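You operate a simulated robot arm through the tools that you are given. There is no shell and no other tool. Be economical: measure what you need, move in short steps, check, and stop when the job is done.

Carry out the task below with a simulated robot arm. There is one attempt and no reset: what you move stays moved.

JOB
Fetch the striped jug and set it in the drain basket. Put the green pot on the shelf over the blue bench. Put the clear cup with a yellow foot on the shelf over the white bench. Take the red scoop and leave it on the step under the mixer. Fetch the corn puff from the grey bench top and set it on the shelf under the green bench. Fetch the blue pot and set it on the grey bench top. Fetch the green brush and set it on the shelf under the blue bench. Put the clear cup with a blue mark in the inside of the soak tub. Turn the yellow stroke knob to 4. Turn the black temperature knob to 60 C. Take the short blue brush and leave it in the yellow mesh tray. Fetch the blue bucket and set it on the shelf under the purple table. Take the clear cup on the red bench top and put it away on the purple bench top. Open the blue tank lid. Any order will do. Set down upright: striped jug, clear cup with a yellow foot, clear cup with a blue mark, blue bucket, clear cup.

It is judged by the outcome, as a careful person would: the job done as asked, and still so three seconds after it is handed in. It fails if anything else is knocked over, pushed out of place, dropped, spilled or broken. A push-on lid holds only when it is set on centred and level and pressed home; a screw cap is set on level and turned clockwise until tight.

ROBOT AND FRAMES
A 7-joint arm with a fingered hand on a trunk, on a base that drives. Base frame: it is fixed to the floor where the robot stands at the start and does not move with it; the origin is under the middle of the robot, x ahead of it, y to its left, z up; the surface under the hand at the start is at about z = 900. Readings come in mm, rad, newtons and seconds.
With the tool pointing down near the work surface it reaches from about 100 to 620 mm from the robot's upright axis, wherever it stands. Its first joint turns from -2.007 to 2.007 rad. Places, roughly: black temperature knob [-3000, -6000, 800]; blue bucket (19x17x26 cm) [-6400, -1900, 300]; blue pot (11x11x6 cm) [5300, -1100, 800]; blue tank lid [2100, -6400, 800]; clear cup (8x8x9 cm) [-5000, -900, 900]; clear cup with a blue mark (8x8x9 cm) [5300, -2500, 900]; clear cup with a yellow foot (6x6x7 cm) [2300, 400, 900]; corn puff (4x4x3 cm) [3800, -500, 900]; drain basket (19x19x6 cm) [300, 1800, 900]; green brush (4x15x10 cm) [5300, 0, 300]; green pot (11x11x6 cm) [1500, 200, 900]; grey bench top [3200, -600, 900]; inside of the soak tub (40x26 cm) [2240, -720, 900]; purple bench top [5400, 400, 800]; red scoop (17x6x4 cm) [3500, 0, 900]; shelf over the blue bench (208x17 cm) [1380, -440, 1360]; shelf over the white bench (208x17 cm) [2780, 2100, 1360]; shelf under the blue bench [1400, -700, 300]; shelf under the green bench [3400, 300, 300]; shelf under the purple table [-3200, 1800, 300]; short blue brush (5x9x10 cm) [-6100, -1900, 900]; step under the mixer (25x20 cm) [5280, -320, 400]; striped jug (16x10x16 cm) [500, -200, 1000]; yellow mesh tray (26x30x7 cm) [-3000, 1800, 900]; yellow stroke knob [1900, -6300, 700]. Payload 3.1 kg.
The TCP is the grasp point between the finger pads, 22 mm short of the fingertips. In the tool frame z runs along the fingers and y along their closing line. Largest opening 112 mm; the body of the gripper starts 60 mm behind the TCP. The gripper is a hand of 3 fingers: y runs from the thumb to the fingers, the wrist lies at [0, 0, -218] in the tool frame.
Orientation is that of the tool frame in the base frame, as [roll, pitch, yaw] about the fixed x, y, z axes, in that order (R = Rz(yaw) Ry(pitch) Rx(roll)). With the fingers straight down and closing along the base's y, the tool's x points along the base's -x, its y along +y and its z along -z.

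CONTROLS
- The arm moves only by the tool apply_moves. Its argument "series" is a list that holds one entry, the list of rows, each a list of 6 numbers: the shift along the base's x, y, z in cm, then the turn, a rotation vector about the base's x, y, z in rad. In form: [[[dx, dy, dz, ax, ay, az], ...]]. A call has 1 to 8 rows; each row shifts and turns the commanded pose from where the row before left it. Rows are played at 5 a second. More than 50 mm and 0.15 rad between two rows, and nothing of the call is played. A pose out of reach is approached as far as the arm can. The call stops where the force on the tool passes 40 N (or 10 N more than at its start, if that is more) or the arm is blocked; 0.2 s more then pass. In this call time passes only in rows, and 0.2 s behind the last. It gives the time, the measured TCP pose, the force on the tool (base axes), the opening and the grip force at its end, in the units of the frame above (readings bear some noise), with the torque about the TCP (base axes, N m) and any sound that the robot's microphone picked up.
- Cameras (640 x 400 px; columns grow to the right, rows downward): "scene" is now at [10.7, 108.5, 1817.6]; the picture's right is [-0.54, -0.84, 0.00], its down [-0.59, 0.37, -0.72] and it looks along [0.60, -0.38, -0.70] (base axes); focal length 251 px, centre (320, 200). "wrist" rides on the gripper at [66, 3, -80] in the tool frame; the picture's right is [-0.05, 1.00, 0.00], its down [-0.77, -0.04, -0.64] and it looks along [-0.64, -0.03, 0.77] (tool axes); focal length 275 px, centre (320, 200). There is no depth. A picture from a camera that has moved, and an enlarged one, comes with that camera's place and axes in the base frame and with its lens.
- snapshot(camera): a new picture of that camera. No time passes.
- slide_trunk(by): slides the trunk up (or, below 0, down) by that many mm; the arm and the scene camera ride with it, the base frame stays. It gives what a move gives, with no picture.
- roll_base(legs): drives the robot by 1 to 6 legs, each [ahead, left, turn to the left] in mm, mm and rad, along the robot's own axes; the way and the turn of a leg run together, so that a leg with both is an arc; at most 1500 mm and 3.142 rad a leg. The arm and the cameras ride along, it lands a little off, and it stops where it bumps. It gives what a move gives.
- finger_targets(finger1, finger2, thumb_bend): sets how far each is bent, from 0 (flat) to 1 (curled in); at 0.3 the hand is open as for a grip, at 0.7 the pads meet at the TCP. One left out holds its place. A second passes; each finger stops where it meets its share of the squeeze, and holds until it gets a number again. It is the only way to open and close the hand. It gives what a move gives, with no picture; readings hold the bend of each and the force on the fingers (four entries, about 0 where the hand has none), thumb and palm.
- pan_tilt(pan, tilt): turns the head with the scene camera to pan (to the left, within 2.705 rad either way) and tilt (down, from -0.506 to 1.204), counted from straight ahead of the robot. It gives what a move gives.
- enlarge(camera, box): a new picture of the part [left, top, right, bottom] of that camera's present view, enlarged. No time passes.
- hand_in(): hands the job in; it is judged then, once.

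Work in short steps. Places have to be worked out from the pictures, the camera data and where the tool is seen: move nearer, look again, correct. Check each grasp and each placing, and mend what went wrong. You have 577 turns and 360 pictures in all, those below and enlarged ones among them. Open the gripper and draw the arm clear of the work before you hand the job in, unless the task says otherwise.

The tools are called after ">>>" as a command line: name --argument value ..., lists and objects as JSON in quotes. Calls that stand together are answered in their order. apply_moves: Moves the arm, as the interface text tells. Its arguments: {"type":"object","properties":{"series":{"type":"array","items":{"type":"array","items":{"type":"array","items":{"type":"number"}}}}},"required":["series"]} The other tools are called the same way: slide_trunk (by) slides the trunk up or down; finger_targets (finger1, finger2, thumb_bend) moves the fingers one by one; roll_base (legs) drives the base; pan_tilt (pan, tilt) turns the head that bears the scene camera; snapshot (camera) takes a picture; enlarge (camera, box) takes an enlarged picture of a part of a camera's view; hand_in () hands the job in.

At the start:

```text
t: 0.0
ee_pos: [315.2, -128.3, 1509.3]
orientation: [3.141, 0.0, -3.14]
contact_force: [0.1, -1.3, -0.8]
moment: [-0.01, -0.02, 0.02]
opening: 112.0
grip_force: 0.0
shape: jaw
bend: [0.3, 0.3, 0.3]
finger forces: [0.0, 0.0, 0.1, 0.1, 0.0, 0.1]
trunk travel left (down, up): [-946.0, 44.0]
robot x, y, heading: [4.3, 2.2, 0.003]
head pan, tilt: [-0.565, 0.773]
```

scene: 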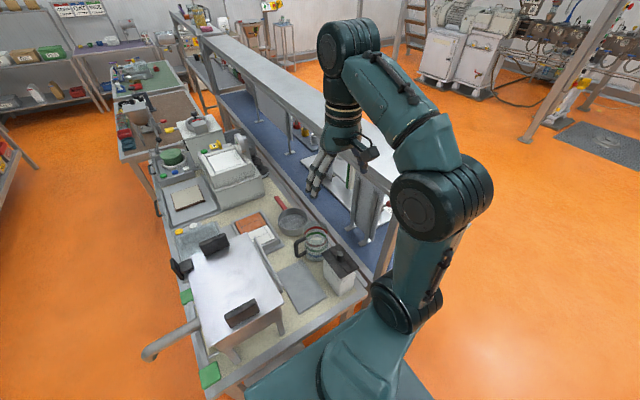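
wrist: 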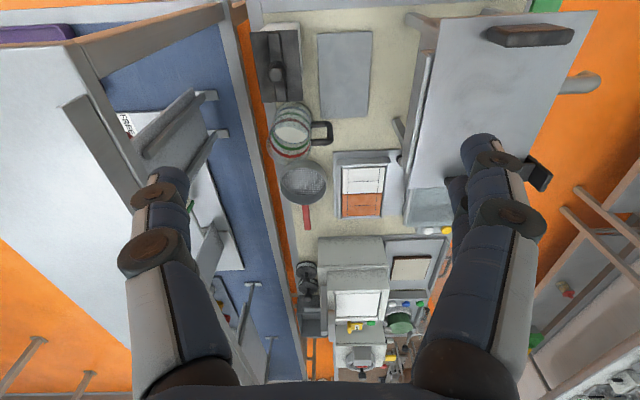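

I'll start by looking around the room with the head to learn the layout.

>>> pan_tilt --pan 0.0 --tilt 0.45

>>> snapshot --camera "scene"

>>> pan_tilt --pan 1.4 --tilt 0.45

>>> snapshot --camera "scene"

>>> pan_tilt --pan 2.7 --tilt 0.45

>>> snapshot --camera "scene"

>>> pan_tilt --pan -2.4 --tilt 0.45

>>> snapshot --camera "scene"

>>> pan_tilt --pan -1.2 --tilt 0.45

>>> snapshot --camera "scene"

```text
t: 1.0
ee_pos: [314.8, -128.8, 1509.6]
orientation: [3.141, 0.001, -3.141]
contact_force: [-0.3, -0.3, 0.6]
moment: [0.01, 0.02, 0.01]
opening: 112.1
grip_force: 0.0
shape: jaw
bend: [0.3, 0.3, 0.3]
finger forces: [0.1, 0.0, 0.0, 0.0, 0.0, 0.1]
trunk travel left (down, up): [-946.0, 44.0]
robot x, y, heading: [3.9, 0.6, 0.004]
head pan, tilt: [0.0, 0.45]
```

```text
357 pictures are left
camera scene: at [33.4, 152.2, 1845.8], right [0.0, -1.0, 0.0], down [-0.44, 0.0, -0.9], along [0.9, 0.0, -0.44], focal length 251 px, centre (320, 200)
```

scene: 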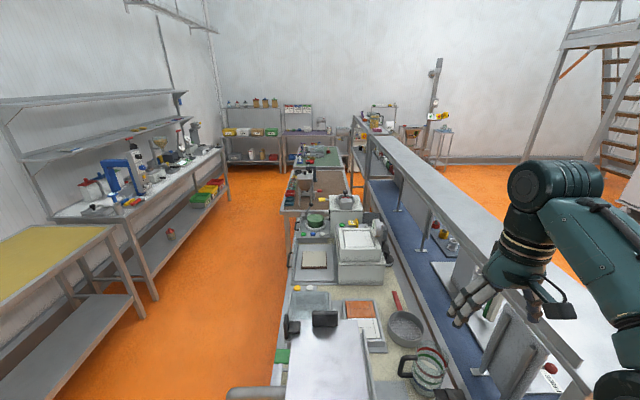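

```text
t: 2.5
ee_pos: [315.6, -129.2, 1509.8]
orientation: [3.142, -0.001, -3.141]
contact_force: [0.6, 0.3, 0.5]
moment: [0.0, 0.0, -0.01]
opening: 111.8
grip_force: 0.0
shape: jaw
bend: [0.3, 0.3, 0.3]
finger forces: [0.0, 0.1, 0.0, 0.1, 0.0, 0.0]
trunk travel left (down, up): [-946.0, 44.0]
robot x, y, heading: [0.8, 0.7, 0.001]
head pan, tilt: [1.4, 0.45]
```

```text
356 pictures are left
camera scene: at [-42.7, 242.9, 1845.9], right [0.99, -0.17, 0.0], down [-0.07, -0.43, -0.9], along [0.15, 0.89, -0.44], focal length 251 px, centre (320, 200)
```

scene: 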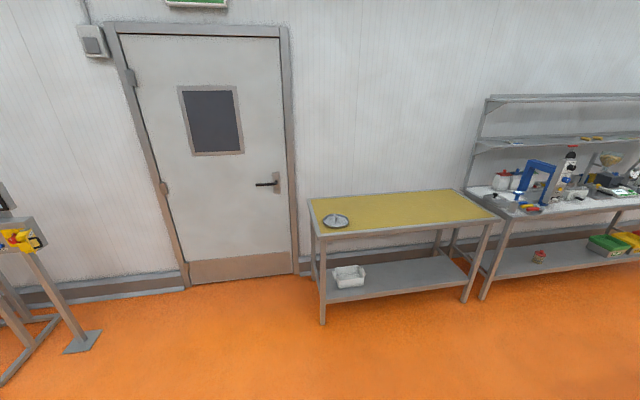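

```text
t: 4.0
ee_pos: [314.9, -129.2, 1510.5]
orientation: [-3.141, -0.001, -3.14]
contact_force: [0.3, -0.2, 0.7]
moment: [0.03, 0.04, 0.01]
opening: 111.7
grip_force: 0.0
shape: jaw
bend: [0.3, 0.3, 0.3]
finger forces: [0.1, 0.0, 0.1, 0.0, 0.1, 0.0]
trunk travel left (down, up): [-946.0, 44.0]
robot x, y, heading: [0.5, 3.7, -0.003]
head pan, tilt: [2.7, 0.45]
```

```text
355 pictures are left
camera scene: at [-141.5, 191.7, 1845.9], right [0.43, 0.9, 0.0], down [0.39, -0.19, -0.9], along [-0.81, 0.39, -0.44], focal length 251 px, centre (320, 200)
```

scene: 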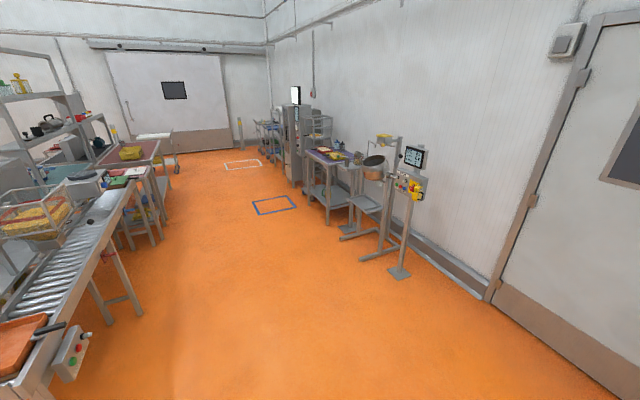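

```text
t: 8.0
ee_pos: [314.2, -128.9, 1510.3]
orientation: [-3.141, -0.001, 3.141]
contact_force: [0.0, 0.2, -0.8]
moment: [-0.03, 0.01, 0.01]
opening: 112.0
grip_force: 0.0
shape: jaw
bend: [0.3, 0.3, 0.3]
finger forces: [0.0, 0.0, 0.0, 0.1, 0.0, 0.1]
trunk travel left (down, up): [-946.0, 44.0]
robot x, y, heading: [-1.4, 4.0, 0.0]
head pan, tilt: [-2.4, 0.45]
```

```text
354 pictures are left
camera scene: at [-126.2, 90.2, 1845.9], right [-0.68, 0.74, 0.0], down [0.32, 0.29, -0.9], along [-0.66, -0.61, -0.44], focal length 251 px, centre (320, 200)
```

scene: 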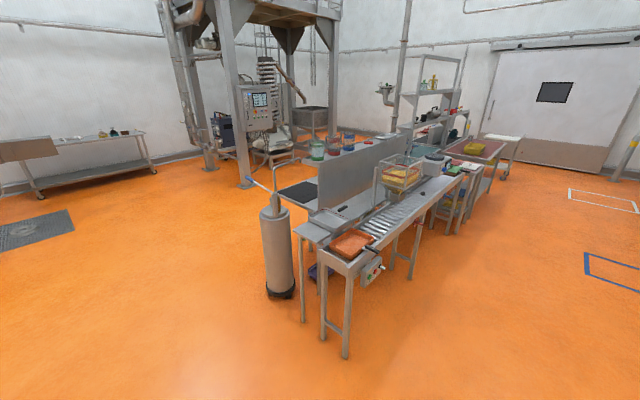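

```text
t: 9.4
ee_pos: [315.0, -129.8, 1509.6]
orientation: [3.141, 0.001, 3.14]
contact_force: [0.9, -0.4, 0.4]
moment: [0.0, 0.0, -0.03]
opening: 112.0
grip_force: 0.1
shape: jaw
bend: [0.3, 0.3, 0.3]
finger forces: [0.0, 0.0, 0.0, 0.0, 0.1, 0.0]
trunk travel left (down, up): [-946.0, 44.0]
robot x, y, heading: [1.6, -0.9, 0.006]
head pan, tilt: [-1.201, 0.45]
```

```text
353 pictures are left
camera scene: at [-25.4, 66.6, 1845.9], right [-0.93, -0.36, 0.0], down [-0.16, 0.41, -0.9], along [0.33, -0.84, -0.44], focal length 251 px, centre (320, 200)
```

scene: 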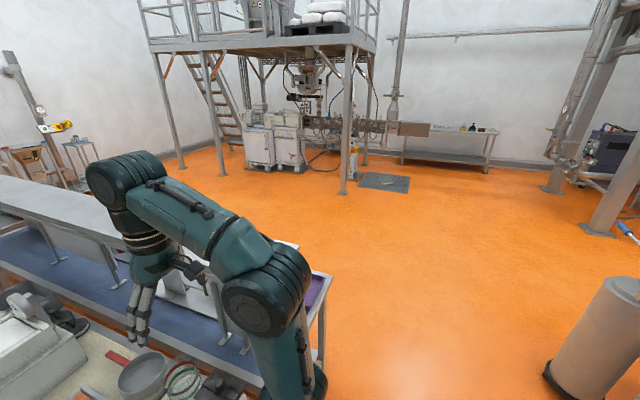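

Layout is clear: jug bench ahead, blue bench behind it, yellow and white benches to the left. Now look closely at the jug.

>>> pan_tilt --pan -0.35 --tilt 1.0

>>> snapshot --camera "scene"

>>> enlarge --camera "wrist" --box '[220, 20, 420, 220]'

```text
t: 10.6
ee_pos: [314.4, -129.3, 1510.4]
orientation: [3.141, -0.001, 3.141]
contact_force: [0.1, 0.0, 0.6]
moment: [-0.02, 0.01, 0.04]
opening: 111.9
grip_force: 0.0
shape: jaw
bend: [0.3, 0.3, 0.3]
finger forces: [0.0, 0.1, 0.1, 0.0, 0.1, 0.0]
trunk travel left (down, up): [-946.0, 44.0]
robot x, y, heading: [4.8, 2.6, -0.004]
head pan, tilt: [-0.351, 1.0]
```

```text
352 pictures are left
camera scene: at [7.0, 128.2, 1800.3], right [-0.34, -0.94, 0.0], down [-0.79, 0.29, -0.54], along [0.51, -0.19, -0.84], focal length 251 px, centre (320, 200)
```

scene: 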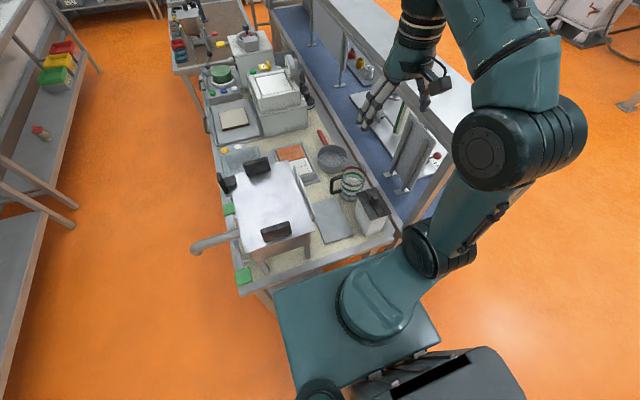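

```text
2.00 times, centred on (320, 120) of wrist
camera zoom: at [247.5, -127.1, 1591.9], right [0.05, 1.0, 0.0], down [0.77, -0.04, 0.64], along [0.64, -0.03, -0.77], focal length 551 px, centre (320, 360)
```

zoom: 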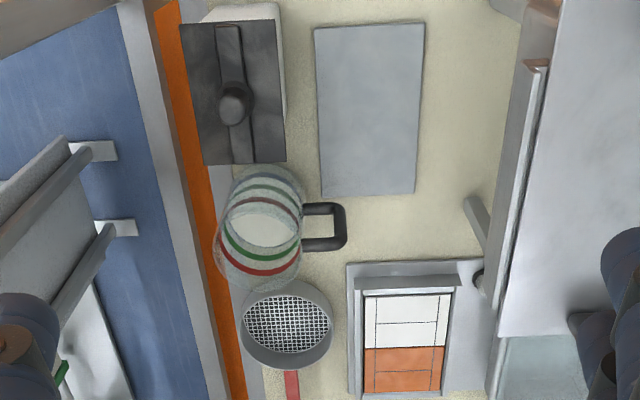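

The jug stands near (525,-207) with its handle toward +y. I move above it, turning the hand by -90° so the fingers close along x, clear of the handle.

>>> apply_moves --series '[[[3, -1, -3, 0, 0, -0.143], [3, -1, -3, 0, 0, -0.143], [3, -1, -3, 0, 0, -0.143], [3, -1, -3, 0, 0, -0.143], [3, -1, -3, 0, 0, -0.143], [2, -1, -3, 0, 0, -0.143]]]'

>>> apply_moves --series '[[[2, -1, -2, 0, 0, -0.143], [1, -0.5, -2, 0, 0, -0.143], [1, -0.4, -2, 0, 0, -0.143], [0, 0, -2, 0, 0, -0.143], [0, 0, 0, 0, 0, -0.14]]]'

>>> snapshot --camera "wrist"

>>> snapshot --camera "scene"

```text
t: 11.9
ee_pos: [486.4, -191.2, 1328.5]
orientation: [-3.141, -0.002, 2.281]
contact_force: [-0.2, 1.0, -0.7]
moment: [0.01, 0.01, 0.0]
opening: 111.8
grip_force: 0.0
shape: jaw
bend: [0.3, 0.3, 0.3]
finger forces: [0.0, 0.0, 0.1, 0.0, 0.1, 0.0]
trunk travel left (down, up): [-946.0, 44.0]
robot x, y, heading: [-2.1, -1.5, -0.0]
head pan, tilt: [-0.351, 1.0]
```

```text
t: 13.2
ee_pos: [523.5, -208.8, 1248.5]
orientation: [-3.141, 0.001, 1.569]
contact_force: [0.2, 1.5, 0.1]
moment: [-0.01, 0.03, -0.02]
opening: 111.7
grip_force: 0.0
shape: jaw
bend: [0.3, 0.3, 0.3]
finger forces: [0.0, 0.0, 0.0, 0.0, 0.1, 0.0]
trunk travel left (down, up): [-946.0, 44.0]
robot x, y, heading: [-2.6, -3.5, -0.002]
head pan, tilt: [-0.351, 1.0]
```

```text
350 pictures are left
camera wrist: at [525.9, -143.5, 1331.4], right [1.0, -0.05, 0.0], down [-0.04, -0.77, 0.64], along [-0.03, -0.64, -0.77], focal length 275 px, centre (320, 200)
```

wrist: 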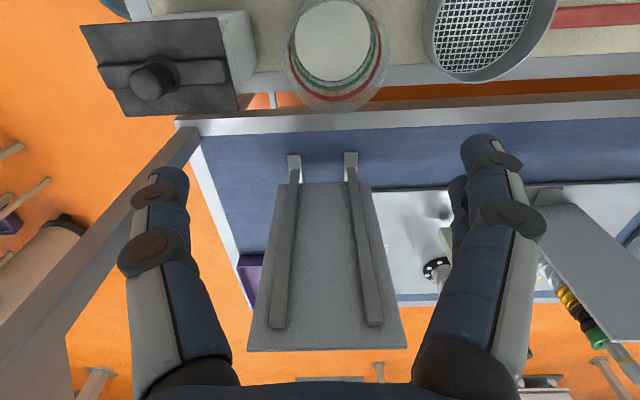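

```text
349 pictures are left
camera scene: at [6.8, 128.8, 1800.3], right [-0.34, -0.94, 0.0], down [-0.79, 0.29, -0.54], along [0.51, -0.19, -0.84], focal length 251 px, centre (320, 200)
```

scene: 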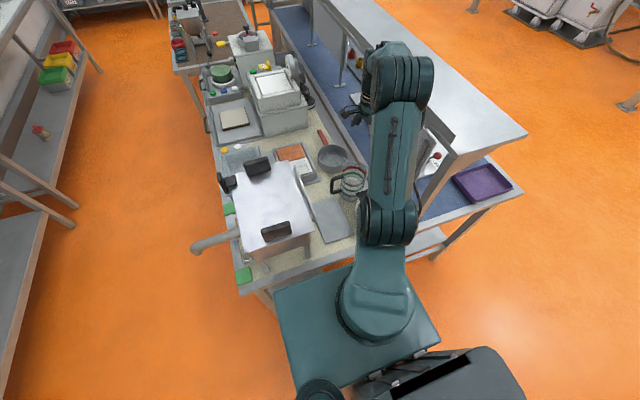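

Jug rim centre computes to about (538,-208). A box sits close on the -x side, so I rotate another -0.5 rad so the thumb clears it, and come down to just above the rim.

>>> apply_moves --series '[[[0.7, 0, -2, 0, 0, -0.13], [0.7, 0, -3, 0, 0, -0.13], [0, 0, -3, 0, 0, -0.13], [0, 0, -3, 0, 0, -0.11]]]'

>>> snapshot --camera "wrist"

>>> enlarge --camera "scene" --box '[260, 80, 460, 260]'

```text
t: 14.2
ee_pos: [541.2, -207.8, 1137.6]
orientation: [3.141, 0.0, 1.069]
contact_force: [-0.1, 0.1, 0.7]
moment: [-0.02, 0.0, 0.01]
opening: 112.1
grip_force: 0.1
shape: jaw
bend: [0.3, 0.3, 0.3]
finger forces: [0.2, 0.0, 0.0, 0.0, 0.0, 0.0]
trunk travel left (down, up): [-946.0, 44.0]
robot x, y, heading: [-0.3, -4.2, 0.001]
head pan, tilt: [-0.351, 1.0]
```

```text
348 pictures are left
camera wrist: at [574.0, -151.2, 1220.3], right [0.85, -0.52, 0.0], down [-0.4, -0.66, 0.64], along [-0.33, -0.54, -0.77], focal length 275 px, centre (320, 200)
```

wrist: 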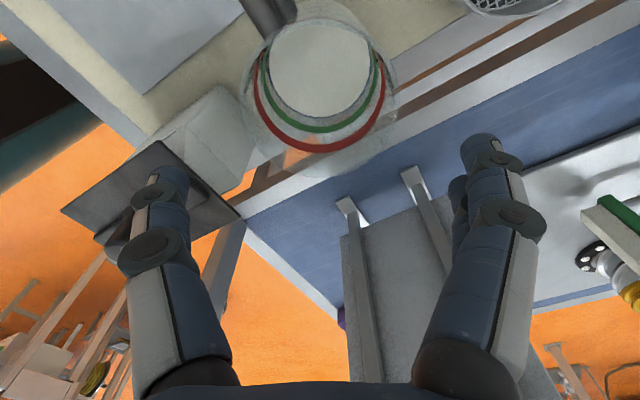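

```text
2.22 times, centred on (360, 170) of scene
camera zoom: at [8.4, 128.4, 1800.3], right [-0.34, -0.94, 0.0], down [-0.79, 0.29, -0.54], along [0.51, -0.19, -0.84], focal length 558 px, centre (231, 267)
```

zoom: 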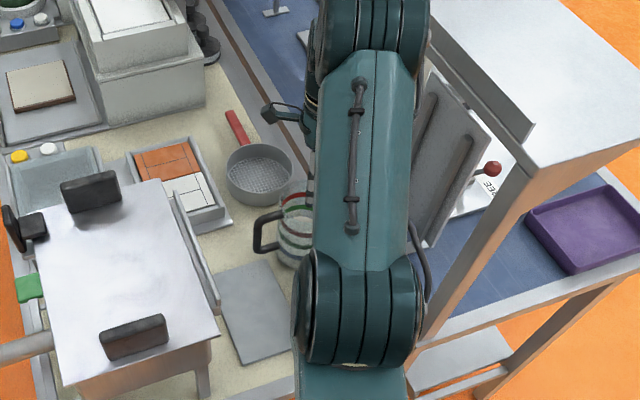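

Box is clear of the thumb. I enlarge on the jug rim to fix its centre precisely.

>>> enlarge --camera "wrist" --box '[210, 0, 430, 180]'

```text
2.22 times, centred on (320, 90) of wrist
camera zoom: at [574.0, -151.2, 1220.3], right [0.85, -0.52, 0.0], down [-0.4, -0.66, 0.64], along [-0.33, -0.54, -0.77], focal length 612 px, centre (320, 444)
```

zoom: 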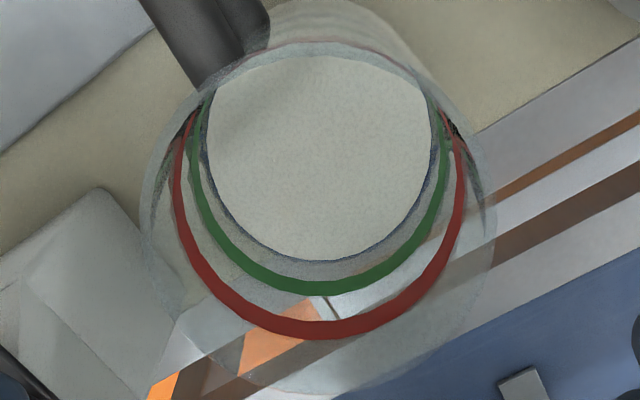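

Rim centre reads about (541,-203), top near z≈1055. I descend so the pads sit about 35 mm below the rim.

>>> apply_moves --series '[[[0, 0.3, -3, 0, 0, 0], [0, 0, -3, 0, 0, 0], [0, 0, -3, 0, 0, 0], [0, 0, -2.5, 0, 0, 0]]]'

>>> snapshot --camera "wrist"

```text
t: 15.2
ee_pos: [538.7, -204.9, 1026.7]
orientation: [3.134, 0.0, 1.071]
contact_force: [4.2, -1.0, 15.7]
moment: [0.04, 0.15, 0.0]
opening: 111.7
grip_force: 0.1
shape: jaw
bend: [0.3, 0.29, 0.3]
finger forces: [3.1, 5.9, 0.0, 0.1, 6.9, 0.0]
trunk travel left (down, up): [-946.0, 44.0]
robot x, y, heading: [2.0, -0.5, 0.0]
head pan, tilt: [-0.351, 1.0]
```

```text
345 pictures are left
camera wrist: at [571.6, -149.0, 1108.6], right [0.85, -0.52, 0.01], down [-0.4, -0.66, 0.64], along [-0.32, -0.55, -0.77], focal length 275 px, centre (320, 200)
```

wrist: 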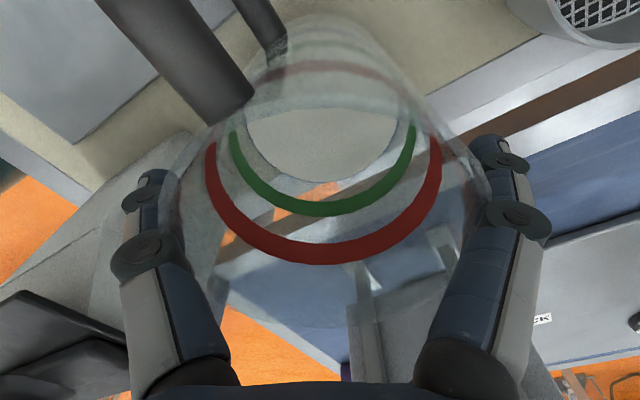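

The hand straddles the jug with snug contact on all fingers. I close gently here.

>>> finger_targets --finger1 0.45 --finger2 0.45 --thumb_bend 0.45

>>> apply_moves --series '[[[0, 0, 0.5, 0, 0, 0], [0, 0, 1, 0, 0, 0], [0, 0, 1, 0, 0, 0]]]'

>>> snapshot --camera "wrist"

```text
t: 16.1
ee_pos: [538.4, -204.5, 1026.0]
orientation: [3.139, -0.001, 1.072]
contact_force: [7.1, -3.8, 25.7]
moment: [-0.19, -0.29, 0.11]
opening: 101.0
grip_force: 35.7
shape: fingers
bend: [0.42, 0.41, 0.43]
finger forces: [19.1, 22.2, 0.1, 0.1, 30.5, 0.1]
trunk travel left (down, up): [-946.0, 44.0]
robot x, y, heading: [1.7, 1.6, 0.0]
head pan, tilt: [-0.351, 1.0]
```

```text
t: 16.9
ee_pos: [538.5, -204.6, 1049.7]
orientation: [-3.138, 0.0, 1.069]
contact_force: [-0.6, -0.7, -3.5]
moment: [-0.04, 0.01, -0.04]
opening: 100.3
grip_force: 33.1
shape: fingers
bend: [0.42, 0.41, 0.42]
finger forces: [15.0, 17.7, 0.1, 0.0, 33.3, 0.1]
trunk travel left (down, up): [-946.0, 44.0]
robot x, y, heading: [2.1, 3.7, -0.002]
head pan, tilt: [-0.351, 1.0]
```

```text
344 pictures are left
camera wrist: at [572.0, -148.8, 1131.5], right [0.85, -0.52, 0.0], down [-0.4, -0.66, 0.64], along [-0.33, -0.54, -0.77], focal length 275 px, centre (320, 200)
```

wrist: 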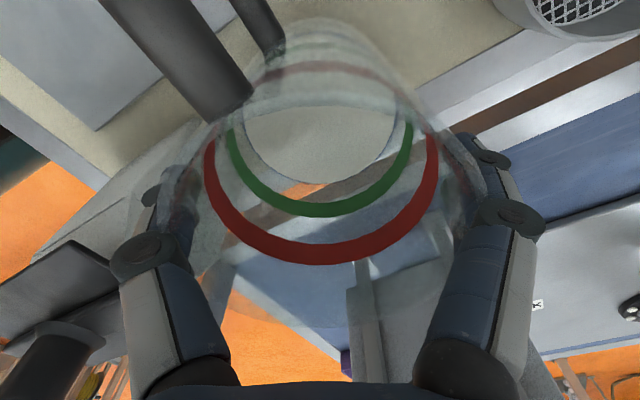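

Jug is held firmly (about 0.36 kg, empty). I lift it well up and draw it in before driving.

>>> apply_moves --series '[[[0, 0, 4, 0, 0, 0], [0, 0, 4, 0, 0, 0], [0, 0, 4, 0, 0, 0], [0, 0, 4, 0, 0, 0], [0, 0, 4, 0, 0, 0], [-2, 0, 4, 0, 0, 0], [-4, 1, 3, 0, 0, 0], [-4, 1, 3, 0, 0, 0]]]'

>>> roll_base --legs '[[-300, 0, 0], [0, 0, 1.571], [1230, -626, 0]]'

>>> pan_tilt --pan 0.2 --tilt 0.95

>>> snapshot --camera "scene"

>>> snapshot --camera "wrist"

```text
refused: row 7 steps farther than a row can; nothing moved
```

```text
t: 20.6
ee_pos: [269.8, 29.7, 1049.6]
orientation: [-3.135, 0.004, 1.481]
contact_force: [-1.1, -2.2, -1.5]
moment: [0.09, -0.11, -0.1]
opening: 98.6
grip_force: 27.6
shape: fingers
bend: [0.41, 0.41, 0.42]
finger forces: [16.0, 12.9, 0.0, 0.0, 27.0, 0.0]
trunk travel left (down, up): [-946.0, 44.0]
robot x, y, heading: [-304.5, -0.9, 0.434]
head pan, tilt: [-0.351, 1.0]
stopped in leg 2: the force on the tool passed its limit at 67 N (the readings are from after the stop); the commanded pose is now the measured one
```

```text
t: 21.5
ee_pos: [269.5, 31.0, 1048.7]
orientation: [-3.134, 0.004, 1.482]
contact_force: [-0.8, -4.0, -3.1]
moment: [0.09, -0.09, -0.18]
opening: 98.6
grip_force: 29.0
shape: fingers
bend: [0.41, 0.41, 0.42]
finger forces: [16.9, 13.3, 0.0, 0.0, 26.8, 0.1]
trunk travel left (down, up): [-946.0, 44.0]
robot x, y, heading: [-302.8, 2.9, 0.438]
head pan, tilt: [0.201, 0.949]
```

```text
343 pictures are left
camera scene: at [-362.7, 154.1, 1804.0], right [0.59, -0.8, 0.0], down [-0.65, -0.48, -0.58], along [0.47, 0.35, -0.81], focal length 251 px, centre (320, 200)
```

scene: 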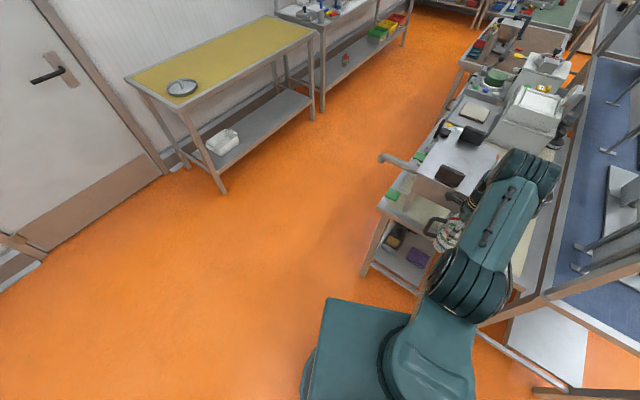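

```text
342 pictures are left
camera wrist: at [277.6, 94.9, 1130.6], right [0.99, -0.13, -0.01], down [-0.1, -0.76, 0.64], along [-0.09, -0.63, -0.77], focal length 275 px, centre (320, 200)
```

wrist: 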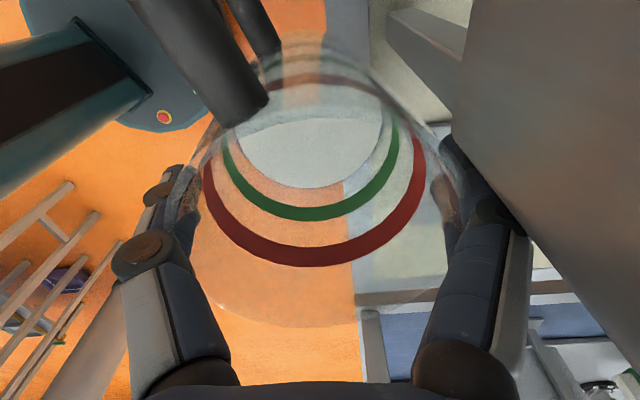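

The lift was refused (step too long) and the drive ran at low height, bumping the steel press. I must not chain such calls. First back away gently, then inspect for damage.

>>> roll_base --legs '[[-350, 0, 0]]'

>>> snapshot --camera "scene"

```text
t: 23.8
ee_pos: [-55.3, -120.7, 1048.1]
orientation: [-3.137, 0.006, 1.483]
contact_force: [0.1, -0.5, -4.0]
moment: [-0.09, -0.03, 0.01]
opening: 98.8
grip_force: 26.4
shape: fingers
bend: [0.41, 0.41, 0.42]
finger forces: [12.7, 13.4, 0.0, 0.1, 26.9, 0.1]
trunk travel left (down, up): [-946.0, 44.0]
robot x, y, heading: [-629.3, -150.0, 0.434]
head pan, tilt: [0.201, 0.949]
```

```text
341 pictures are left
camera scene: at [-686.8, 3.8, 1803.9], right [0.6, -0.8, 0.0], down [-0.65, -0.48, -0.58], along [0.47, 0.35, -0.81], focal length 251 px, centre (320, 200)
```

scene: 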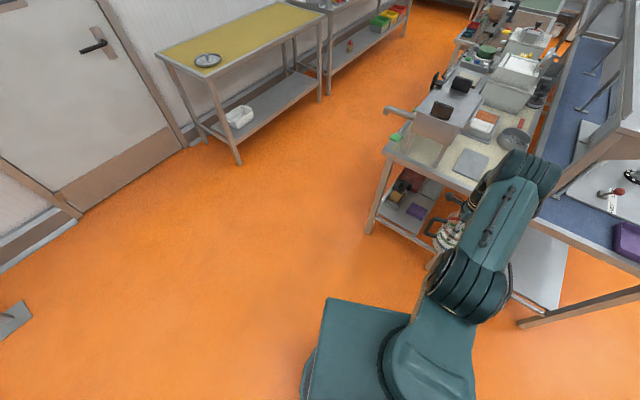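

Lift the jug now (rows under 5 cm), then re-look at the bench where the black-lidded box stood.

>>> apply_moves --series '[[[0, 0, 4, 0, 0, 0], [0, 0, 4, 0, 0, 0], [0, 0, 4, 0, 0, 0], [0, 0, 4, 0, 0, 0], [0, 0, 4, 0, 0, 0], [0, 0, 4, 0, 0, 0]]]'

>>> roll_base --legs '[[0, 0, 1.137]]'

>>> pan_tilt --pan -1.45 --tilt 0.65

>>> snapshot --camera "scene"

```text
t: 25.2
ee_pos: [-56.2, -120.0, 1287.4]
orientation: [-3.134, 0.004, 1.484]
contact_force: [-0.3, 0.4, -3.1]
moment: [-0.02, -0.07, -0.03]
opening: 97.9
grip_force: 25.8
shape: fingers
bend: [0.41, 0.41, 0.42]
finger forces: [11.9, 12.9, 0.1, 0.0, 25.8, 0.0]
trunk travel left (down, up): [-946.0, 44.0]
robot x, y, heading: [-630.2, -154.4, 0.435]
head pan, tilt: [0.201, 0.949]
```

```text
t: 28.5
ee_pos: [-418.7, 382.0, 1285.0]
orientation: [-3.136, 0.005, 2.622]
contact_force: [0.1, -1.0, -2.9]
moment: [0.01, -0.04, 0.0]
opening: 97.6
grip_force: 24.1
shape: fingers
bend: [0.41, 0.41, 0.42]
finger forces: [11.6, 12.6, 0.0, 0.0, 24.8, 0.0]
trunk travel left (down, up): [-946.0, 44.0]
robot x, y, heading: [-628.0, -152.6, 1.578]
head pan, tilt: [0.201, 0.949]
```

```text
t: 30.2
ee_pos: [-418.9, 382.6, 1285.2]
orientation: [-3.135, 0.004, 2.623]
contact_force: [-0.4, -0.6, -3.1]
moment: [-0.01, -0.05, -0.02]
opening: 97.3
grip_force: 24.2
shape: fingers
bend: [0.41, 0.41, 0.42]
finger forces: [11.5, 12.5, 0.0, 0.0, 24.9, 0.0]
trunk travel left (down, up): [-946.0, 44.0]
robot x, y, heading: [-627.9, -153.4, 1.578]
head pan, tilt: [-1.45, 0.649]
```

```text
340 pictures are left
camera scene: at [-693.6, -202.0, 1828.0], right [0.13, -0.99, 0.0], down [-0.6, -0.08, -0.8], along [0.79, 0.1, -0.6], focal length 251 px, centre (320, 200)
```

scene: 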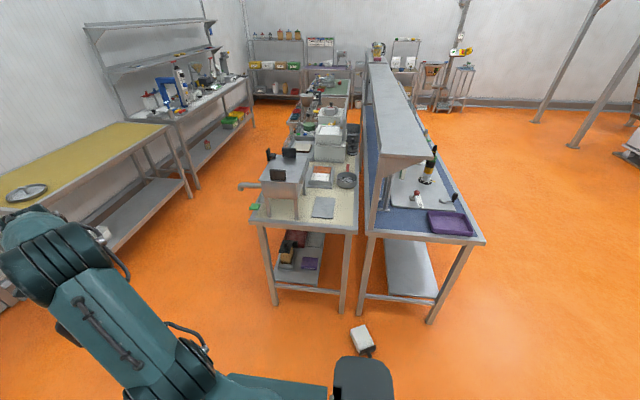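

The box was knocked to the floor near (150,-397); I will put it back afterwards. First deliver the jug: drive to the yellow bench facing +y.

>>> roll_base --legs '[[900, -600, 0], [430, -354, 0]]'

>>> pan_tilt --pan 0.1 --tilt 1.0

>>> snapshot --camera "scene"

```text
t: 38.6
ee_pos: [499.4, 1744.6, 1286.1]
orientation: [-3.137, 0.004, 2.642]
contact_force: [-0.5, -0.3, -3.8]
moment: [0.0, -0.03, 0.0]
opening: 97.3
grip_force: 24.1
shape: fingers
bend: [0.41, 0.41, 0.42]
finger forces: [11.5, 12.4, 0.0, 0.0, 24.8, 0.0]
trunk travel left (down, up): [-946.0, 44.0]
robot x, y, heading: [296.3, 1207.6, 1.596]
head pan, tilt: [-1.45, 0.649]
```

```text
t: 40.2
ee_pos: [499.4, 1746.4, 1285.7]
orientation: [-3.134, 0.003, 2.641]
contact_force: [-0.4, 0.2, -2.8]
moment: [0.03, -0.05, -0.01]
opening: 97.6
grip_force: 24.9
shape: fingers
bend: [0.41, 0.41, 0.42]
finger forces: [11.6, 12.5, 0.0, 0.0, 24.8, 0.0]
trunk travel left (down, up): [-946.0, 44.0]
robot x, y, heading: [301.5, 1203.8, 1.603]
head pan, tilt: [0.099, 1.0]
```

```text
339 pictures are left
camera scene: at [141.7, 1212.5, 1800.3], right [0.99, 0.12, 0.0], down [0.1, -0.84, -0.54], along [-0.07, 0.54, -0.84], focal length 251 px, centre (320, 200)
```

scene: 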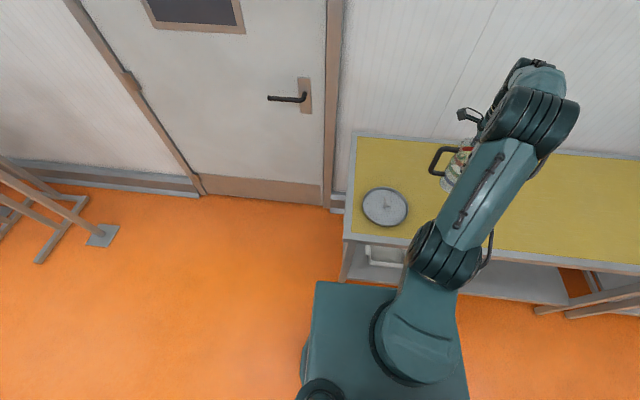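

Let me enlarge on the round thing to confirm it is the drain basket.

>>> enlarge --camera "scene" --box '[340, 120, 500, 260]'

```text
2.86 times, centred on (420, 190) of scene
camera zoom: at [141.7, 1212.5, 1800.3], right [0.99, 0.12, 0.0], down [0.1, -0.84, -0.54], along [-0.07, 0.54, -0.84], focal length 718 px, centre (34, 229)
```

zoom: 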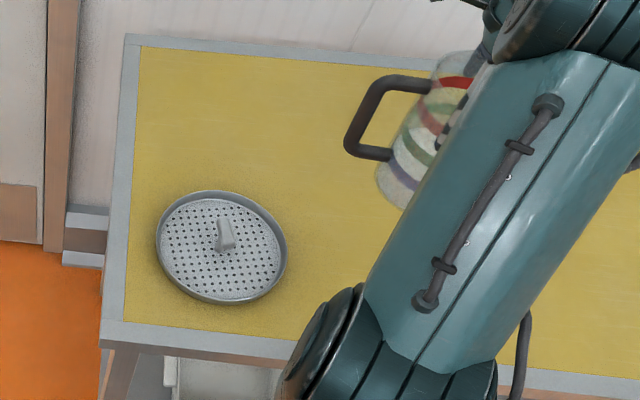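

>>> enlarge --camera "scene" --box '[355, 175, 419, 235]'

>>> snapshot --camera "wrist"

```text
6.67 times, centred on (387, 205) of scene
camera zoom: at [141.7, 1212.5, 1800.3], right [0.99, 0.12, 0.0], down [0.1, -0.84, -0.54], along [-0.07, 0.54, -0.84], focal length 1674 px, centre (-127, 167)
```

zoom: 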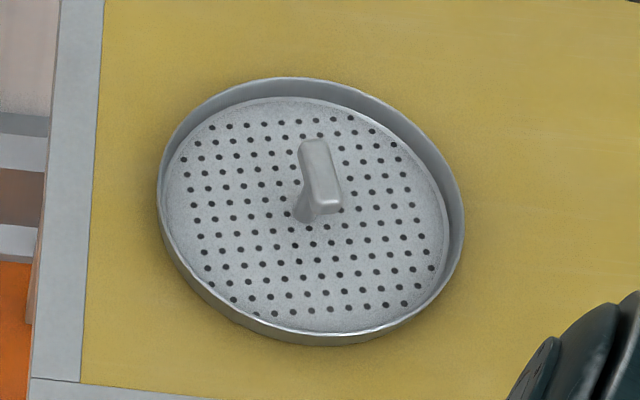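

```text
336 pictures are left
camera wrist: at [441.8, 1779.9, 1367.1], right [0.52, 0.85, -0.01], down [0.66, -0.4, 0.64], along [0.54, -0.34, -0.77], focal length 275 px, centre (320, 200)
```

wrist: 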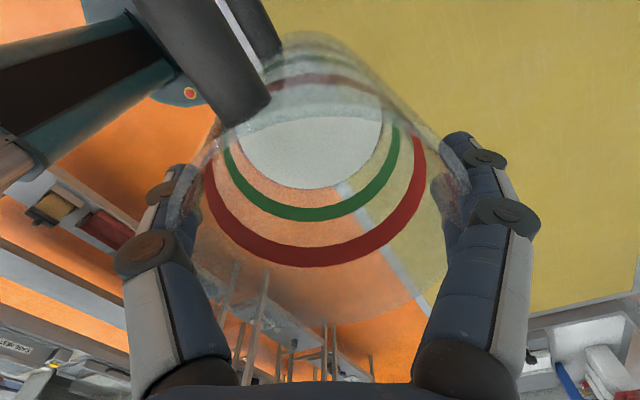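

The basket is a perforated dish with a centre T-handle, so clearance for the jug matters. I'll set the jug down on the free yellow bench for a moment and measure the basket closely.

>>> apply_moves --series '[[[0, 0, -4, 0, 0, 0], [0, 0, -4, 0, 0, 0], [0, 0, -4, 0, 0, 0], [0, 0, -4, 0, 0, 0], [0, 0, -4, 0, 0, 0], [0, 0, -3, 0, 0, 0], [0, 0, -1, 0, 0, 0]]]'

>>> apply_moves --series '[[[0, 0, -0.5, 0, 0, 0], [0, 0, -0.5, 0, 0, 0], [0, 0, -0.4, 0, 0, 0]]]'

```text
t: 41.8
ee_pos: [499.6, 1745.2, 1044.2]
orientation: [-3.136, 0.003, 2.642]
contact_force: [0.4, 0.6, -3.6]
moment: [0.03, -0.03, 0.0]
opening: 97.0
grip_force: 23.9
shape: fingers
bend: [0.41, 0.41, 0.42]
finger forces: [11.2, 11.9, 0.1, 0.1, 24.1, 0.0]
trunk travel left (down, up): [-946.0, 44.0]
robot x, y, heading: [301.8, 1206.6, 1.598]
head pan, tilt: [0.099, 1.0]
```

```text
t: 42.6
ee_pos: [498.5, 1743.3, 1034.3]
orientation: [-3.139, 0.003, 2.642]
contact_force: [0.1, -2.7, 14.0]
moment: [0.27, -0.13, 0.0]
opening: 97.0
grip_force: 27.0
shape: fingers
bend: [0.41, 0.41, 0.43]
finger forces: [12.7, 13.3, 0.1, 0.1, 27.7, 0.1]
trunk travel left (down, up): [-946.0, 44.0]
robot x, y, heading: [298.7, 1207.6, 1.596]
head pan, tilt: [0.099, 1.0]
```

Contact at TCP z≈1035. Release and rise.

>>> finger_targets --finger1 0.28 --finger2 0.28 --thumb_bend 0.28

>>> apply_moves --series '[[[0, 0, 2, 0, 0, 0], [0, 0, 3, 0, 0, 0], [0, 0, 4, 0, 0, 0], [0, 0, 4, 0, 0, 0], [0, 0, 4, 0, 0, 0]]]'

```text
t: 43.6
ee_pos: [499.7, 1743.9, 1032.3]
orientation: [-3.137, 0.004, 2.644]
contact_force: [-0.4, -0.9, 1.9]
moment: [-0.02, 0.02, 0.02]
opening: 117.2
grip_force: 3.0
shape: fingers
bend: [0.28, 0.28, 0.28]
finger forces: [0.4, 0.6, 0.1, 0.0, 3.2, 0.0]
trunk travel left (down, up): [-946.0, 44.0]
robot x, y, heading: [299.2, 1207.3, 1.599]
head pan, tilt: [0.099, 1.0]
```

```text
t: 44.8
ee_pos: [500.0, 1741.1, 1200.5]
orientation: [-3.138, 0.003, 2.643]
contact_force: [-0.5, 0.9, -0.1]
moment: [0.0, 0.0, -0.04]
opening: 115.5
grip_force: 0.0
shape: fingers
bend: [0.28, 0.28, 0.28]
finger forces: [0.0, 0.0, 0.0, 0.0, 0.0, 0.0]
trunk travel left (down, up): [-946.0, 44.0]
robot x, y, heading: [301.5, 1206.7, 1.595]
head pan, tilt: [0.099, 1.0]
```

Move the open hand over the basket for a close wrist view.

>>> apply_moves --series '[[[-4, 1.3, 0, 0, 0, 0], [-4, 1.3, 0, 0, 0, 0], [-4, 1.3, 0, 0, 0, 0], [-4, 1.3, 0, 0, 0, 0], [-3, 1.3, 0, 0, 0, 0]]]'

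>>> snapshot --camera "wrist"

>>> enlarge --camera "scene" --box '[340, 120, 560, 260]'

```text
t: 46.0
ee_pos: [309.9, 1812.7, 1201.8]
orientation: [-3.135, 0.006, 2.642]
contact_force: [0.0, 0.7, -1.0]
moment: [0.0, -0.02, 0.02]
opening: 115.6
grip_force: 0.0
shape: fingers
bend: [0.28, 0.28, 0.28]
finger forces: [0.0, 0.1, 0.0, 0.0, 0.0, 0.0]
trunk travel left (down, up): [-946.0, 44.0]
robot x, y, heading: [298.4, 1206.1, 1.594]
head pan, tilt: [0.099, 1.0]
```

```text
335 pictures are left
camera wrist: at [251.6, 1845.3, 1283.5], right [0.52, 0.85, -0.01], down [0.66, -0.4, 0.64], along [0.54, -0.34, -0.77], focal length 275 px, centre (320, 200)
```

wrist: 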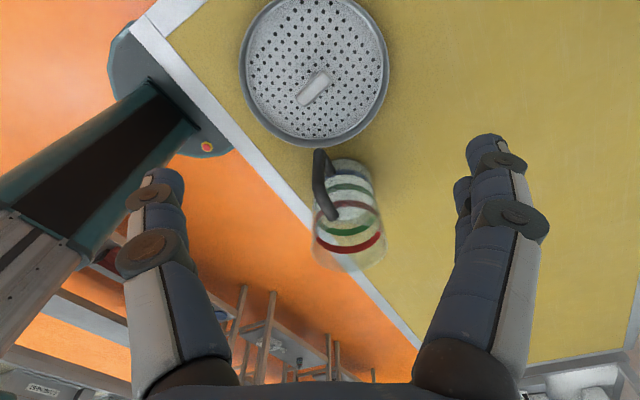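

```text
2.86 times, centred on (450, 190) of scene
camera zoom: at [140.2, 1212.5, 1800.2], right [0.99, 0.13, 0.0], down [0.11, -0.84, -0.54], along [-0.07, 0.54, -0.84], focal length 718 px, centre (-51, 229)
```

zoom: 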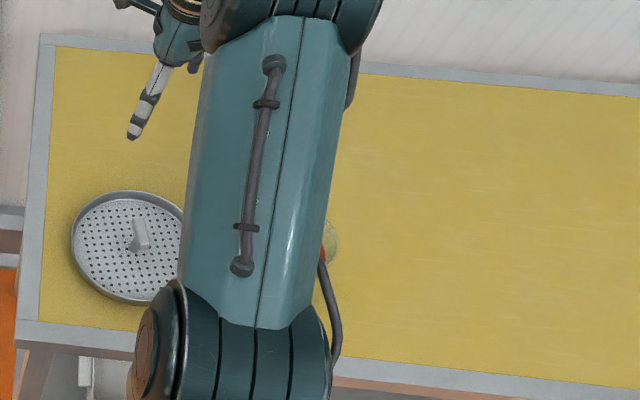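

>>> enlarge --camera "wrist" --box '[220, 0, 420, 140]'

>>> enlarge --camera "wrist" --box '[270, 130, 430, 290]'

```text
2.86 times, centred on (320, 70) of wrist
camera zoom: at [251.6, 1845.3, 1283.5], right [0.52, 0.85, -0.01], down [0.66, -0.4, 0.64], along [0.54, -0.34, -0.77], focal length 786 px, centre (320, 571)
```

zoom: 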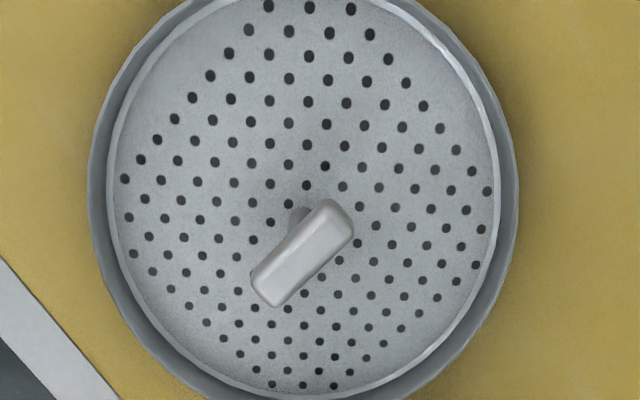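

```text
2.50 times, centred on (350, 210) of wrist
camera zoom: at [251.6, 1845.3, 1283.5], right [0.52, 0.85, -0.01], down [0.66, -0.4, 0.64], along [0.54, -0.34, -0.77], focal length 688 px, centre (245, 175)
```

zoom: 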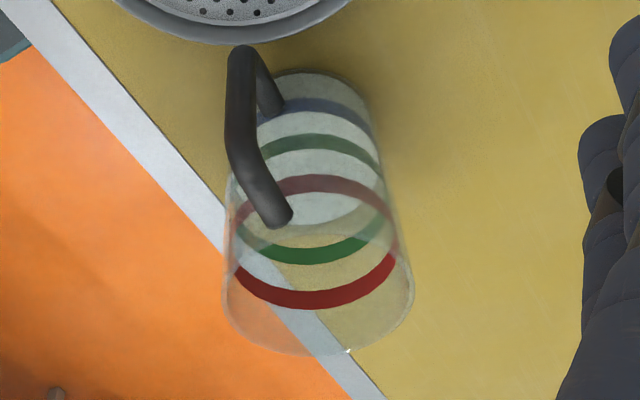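

The dish is ~19 cm with a raised T-bar in the middle, so the 10 cm jug can't sit flat beside it. I'll regrasp the jug and try it centred over the dish, feeling for where it comes to rest.

>>> apply_moves --series '[[[4, -1.4, 0, 0, 0, 0], [4, -1.4, 0, 0, 0, 0], [4, -1.4, 0, 0, 0, 0], [4, -1.4, 0, 0, 0, 0], [3, -1.3, 0, 0, 0, 0]]]'

>>> snapshot --camera "wrist"

```text
t: 47.2
ee_pos: [498.4, 1741.7, 1202.0]
orientation: [-3.136, 0.005, 2.646]
contact_force: [-0.4, -0.2, -0.3]
moment: [-0.02, 0.02, -0.02]
opening: 115.4
grip_force: 0.0
shape: fingers
bend: [0.28, 0.28, 0.28]
finger forces: [0.0, 0.0, 0.0, 0.1, 0.0, 0.0]
trunk travel left (down, up): [-946.0, 44.0]
robot x, y, heading: [301.3, 1204.3, 1.596]
head pan, tilt: [0.099, 1.0]
```

```text
331 pictures are left
camera wrist: at [441.7, 1776.0, 1284.1], right [0.52, 0.86, -0.01], down [0.66, -0.4, 0.64], along [0.54, -0.33, -0.77], focal length 275 px, centre (320, 200)
```

wrist: 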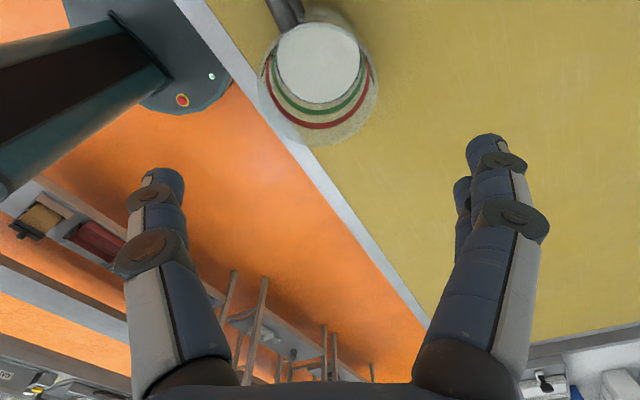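

Rim centre is within ~4 mm of the TCP. Descend and regrasp.

>>> apply_moves --series '[[[0.2, -0.2, -4, 0, 0, 0], [0, 0, -4, 0, 0, 0], [0, 0, -4, 0, 0, 0], [0, 0, -3, 0, 0, 0], [0, 0, -2, 0, 0, 0]]]'

>>> finger_targets --finger1 0.45 --finger2 0.45 --thumb_bend 0.45

>>> apply_moves --series '[[[0, 0, 2, 0, 0, 0], [0, 0, 4, 0, 0, 0], [0, 0, 4, 0, 0, 0], [0, 0, 4, 0, 0, 0]]]'

```text
t: 48.4
ee_pos: [498.8, 1738.5, 1030.4]
orientation: [-3.136, 0.003, 2.642]
contact_force: [-0.1, -1.8, 3.1]
moment: [-0.11, 0.07, 0.03]
opening: 117.4
grip_force: 1.1
shape: fingers
bend: [0.28, 0.28, 0.28]
finger forces: [0.0, 0.1, 0.1, 0.1, 2.9, 0.0]
trunk travel left (down, up): [-946.0, 44.0]
robot x, y, heading: [301.5, 1205.6, 1.596]
head pan, tilt: [0.099, 1.0]
```

```text
t: 49.4
ee_pos: [498.7, 1738.8, 1030.4]
orientation: [-3.136, 0.004, 2.642]
contact_force: [-1.5, -2.3, 5.5]
moment: [0.08, -0.07, 0.0]
opening: 99.8
grip_force: 25.9
shape: fingers
bend: [0.41, 0.41, 0.41]
finger forces: [12.5, 12.8, 0.1, 0.1, 26.9, 0.0]
trunk travel left (down, up): [-946.0, 44.0]
robot x, y, heading: [298.2, 1204.7, 1.599]
head pan, tilt: [0.099, 1.0]
```

```text
t: 50.4
ee_pos: [502.8, 1739.5, 1170.8]
orientation: [-3.136, 0.005, 2.644]
contact_force: [0.0, -0.5, -2.3]
moment: [-0.01, -0.03, 0.02]
opening: 99.0
grip_force: 23.5
shape: fingers
bend: [0.41, 0.41, 0.41]
finger forces: [11.6, 12.0, 0.0, 0.1, 23.7, 0.0]
trunk travel left (down, up): [-946.0, 44.0]
robot x, y, heading: [298.4, 1207.5, 1.596]
head pan, tilt: [0.099, 1.0]
```

CoM reads ~12 mm toward the handle. I rotate +90° so the handle lies along the bar direction (-y) and move above the dish.

>>> apply_moves --series '[[[-1.55, 0.5, 0, 0, 0, 0.1428], [-1.55, 0.5, 0, 0, 0, 0.1428], [-1.55, 0.5, 0, 0, 0, 0.1428], [-1.55, 0.5, 0, 0, 0, 0.1428], [-1.55, 0.5, 0, 0, 0, 0.1428], [-1.55, 0.5, 0, 0, 0, 0.1428]]]'

>>> apply_moves --series '[[[-1.55, 0.5, 0, 0, 0, 0.1428], [-1.55, 0.5, 0, 0, 0, 0.1428], [-1.55, 0.5, 0, 0, 0, 0.1428], [-1.55, 0.5, 0, 0, 0, 0.1428], [-1.6, 0.5, 0, 0, 0, 0.1428]]]'

>>> snapshot --camera "wrist"

>>> snapshot --camera "scene"

```text
t: 51.8
ee_pos: [406.6, 1770.1, 1172.1]
orientation: [-3.134, 0.003, -2.781]
contact_force: [-0.5, 1.9, -2.0]
moment: [0.01, -0.05, -0.02]
opening: 98.3
grip_force: 24.0
shape: fingers
bend: [0.41, 0.41, 0.41]
finger forces: [11.7, 12.1, 0.0, 0.0, 23.7, 0.1]
trunk travel left (down, up): [-946.0, 44.0]
robot x, y, heading: [300.1, 1208.5, 1.596]
head pan, tilt: [0.099, 1.0]
```

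```text
t: 53.0
ee_pos: [329.9, 1795.2, 1172.6]
orientation: [-3.135, 0.003, -2.069]
contact_force: [-0.3, -0.7, -3.5]
moment: [0.05, 0.03, 0.03]
opening: 98.7
grip_force: 23.7
shape: fingers
bend: [0.41, 0.41, 0.41]
finger forces: [12.0, 12.1, 0.0, 0.1, 23.7, 0.1]
trunk travel left (down, up): [-946.0, 44.0]
robot x, y, heading: [301.2, 1208.2, 1.598]
head pan, tilt: [0.099, 1.0]
```

```text
330 pictures are left
camera wrist: at [293.8, 1736.7, 1253.9], right [-0.86, 0.52, -0.01], down [0.39, 0.66, 0.64], along [0.33, 0.54, -0.77], focal length 275 px, centre (320, 200)
```

wrist: 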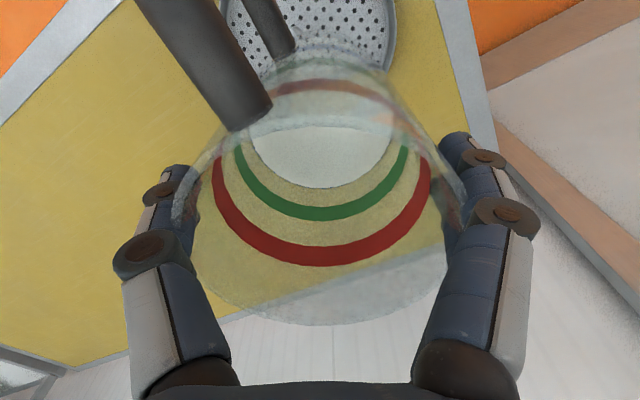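

```text
329 pictures are left
camera scene: at [140.5, 1212.9, 1800.2], right [0.99, 0.13, 0.0], down [0.11, -0.84, -0.54], along [-0.07, 0.54, -0.84], focal length 251 px, centre (320, 200)
```

scene: 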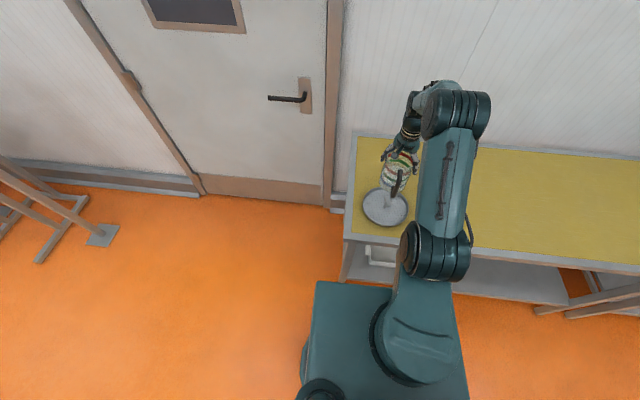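

Now lower carefully over the dish to feel where it rests.

>>> apply_moves --series '[[[0, 0, -3, 0, 0, 0], [0, 0, -3, 0, 0, 0], [0, 0, -0.8, 0, 0, 0], [0, 0, -0.5, 0, 0, 0], [0, 0, -0.5, 0, 0, 0]]]'

>>> enlarge --camera "scene" --box '[340, 120, 440, 240]'

```text
t: 54.2
ee_pos: [329.9, 1794.9, 1093.4]
orientation: [-3.137, 0.004, -2.072]
contact_force: [0.1, -0.5, -4.0]
moment: [0.0, 0.02, 0.0]
opening: 99.0
grip_force: 23.9
shape: fingers
bend: [0.41, 0.41, 0.41]
finger forces: [11.7, 11.9, 0.0, 0.0, 23.6, 0.0]
trunk travel left (down, up): [-946.0, 44.0]
robot x, y, heading: [299.2, 1206.2, 1.597]
head pan, tilt: [0.099, 1.0]
```

```text
3.33 times, centred on (390, 180) of scene
camera zoom: at [141.4, 1212.9, 1800.3], right [0.99, 0.13, 0.0], down [0.11, -0.84, -0.54], along [-0.07, 0.54, -0.84], focal length 837 px, centre (87, 267)
```

zoom: 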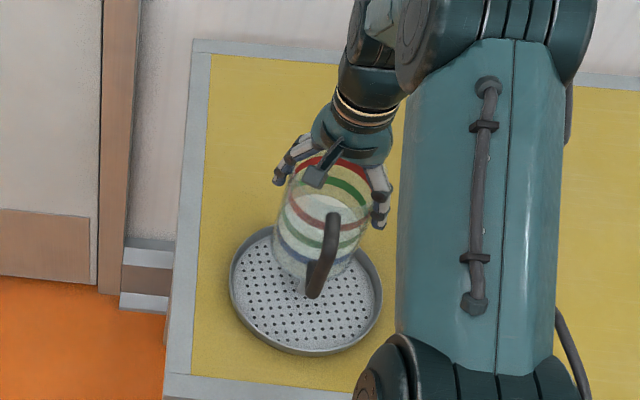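

>>> apply_moves --series '[[[0, 0, -0.4, 0, 0, 0], [0, 0, -0.4, 0, 0, 0], [0, 0, -0.4, 0, 0, 0]]]'

```text
t: 55.2
ee_pos: [332.0, 1797.5, 1085.5]
orientation: [3.14, 0.017, -2.071]
contact_force: [1.3, 1.1, 27.3]
moment: [-0.13, -0.15, 0.05]
opening: 99.2
grip_force: 26.6
shape: fingers
bend: [0.42, 0.42, 0.43]
finger forces: [12.9, 12.8, 0.1, 0.0, 27.6, 0.1]
trunk travel left (down, up): [-946.0, 44.0]
robot x, y, heading: [299.8, 1209.0, 1.599]
head pan, tilt: [0.099, 1.0]
stopped in row 3: the force on the tool passed its limit at 42 N (the readings are from after the stop); the commanded pose is now the measured one
```

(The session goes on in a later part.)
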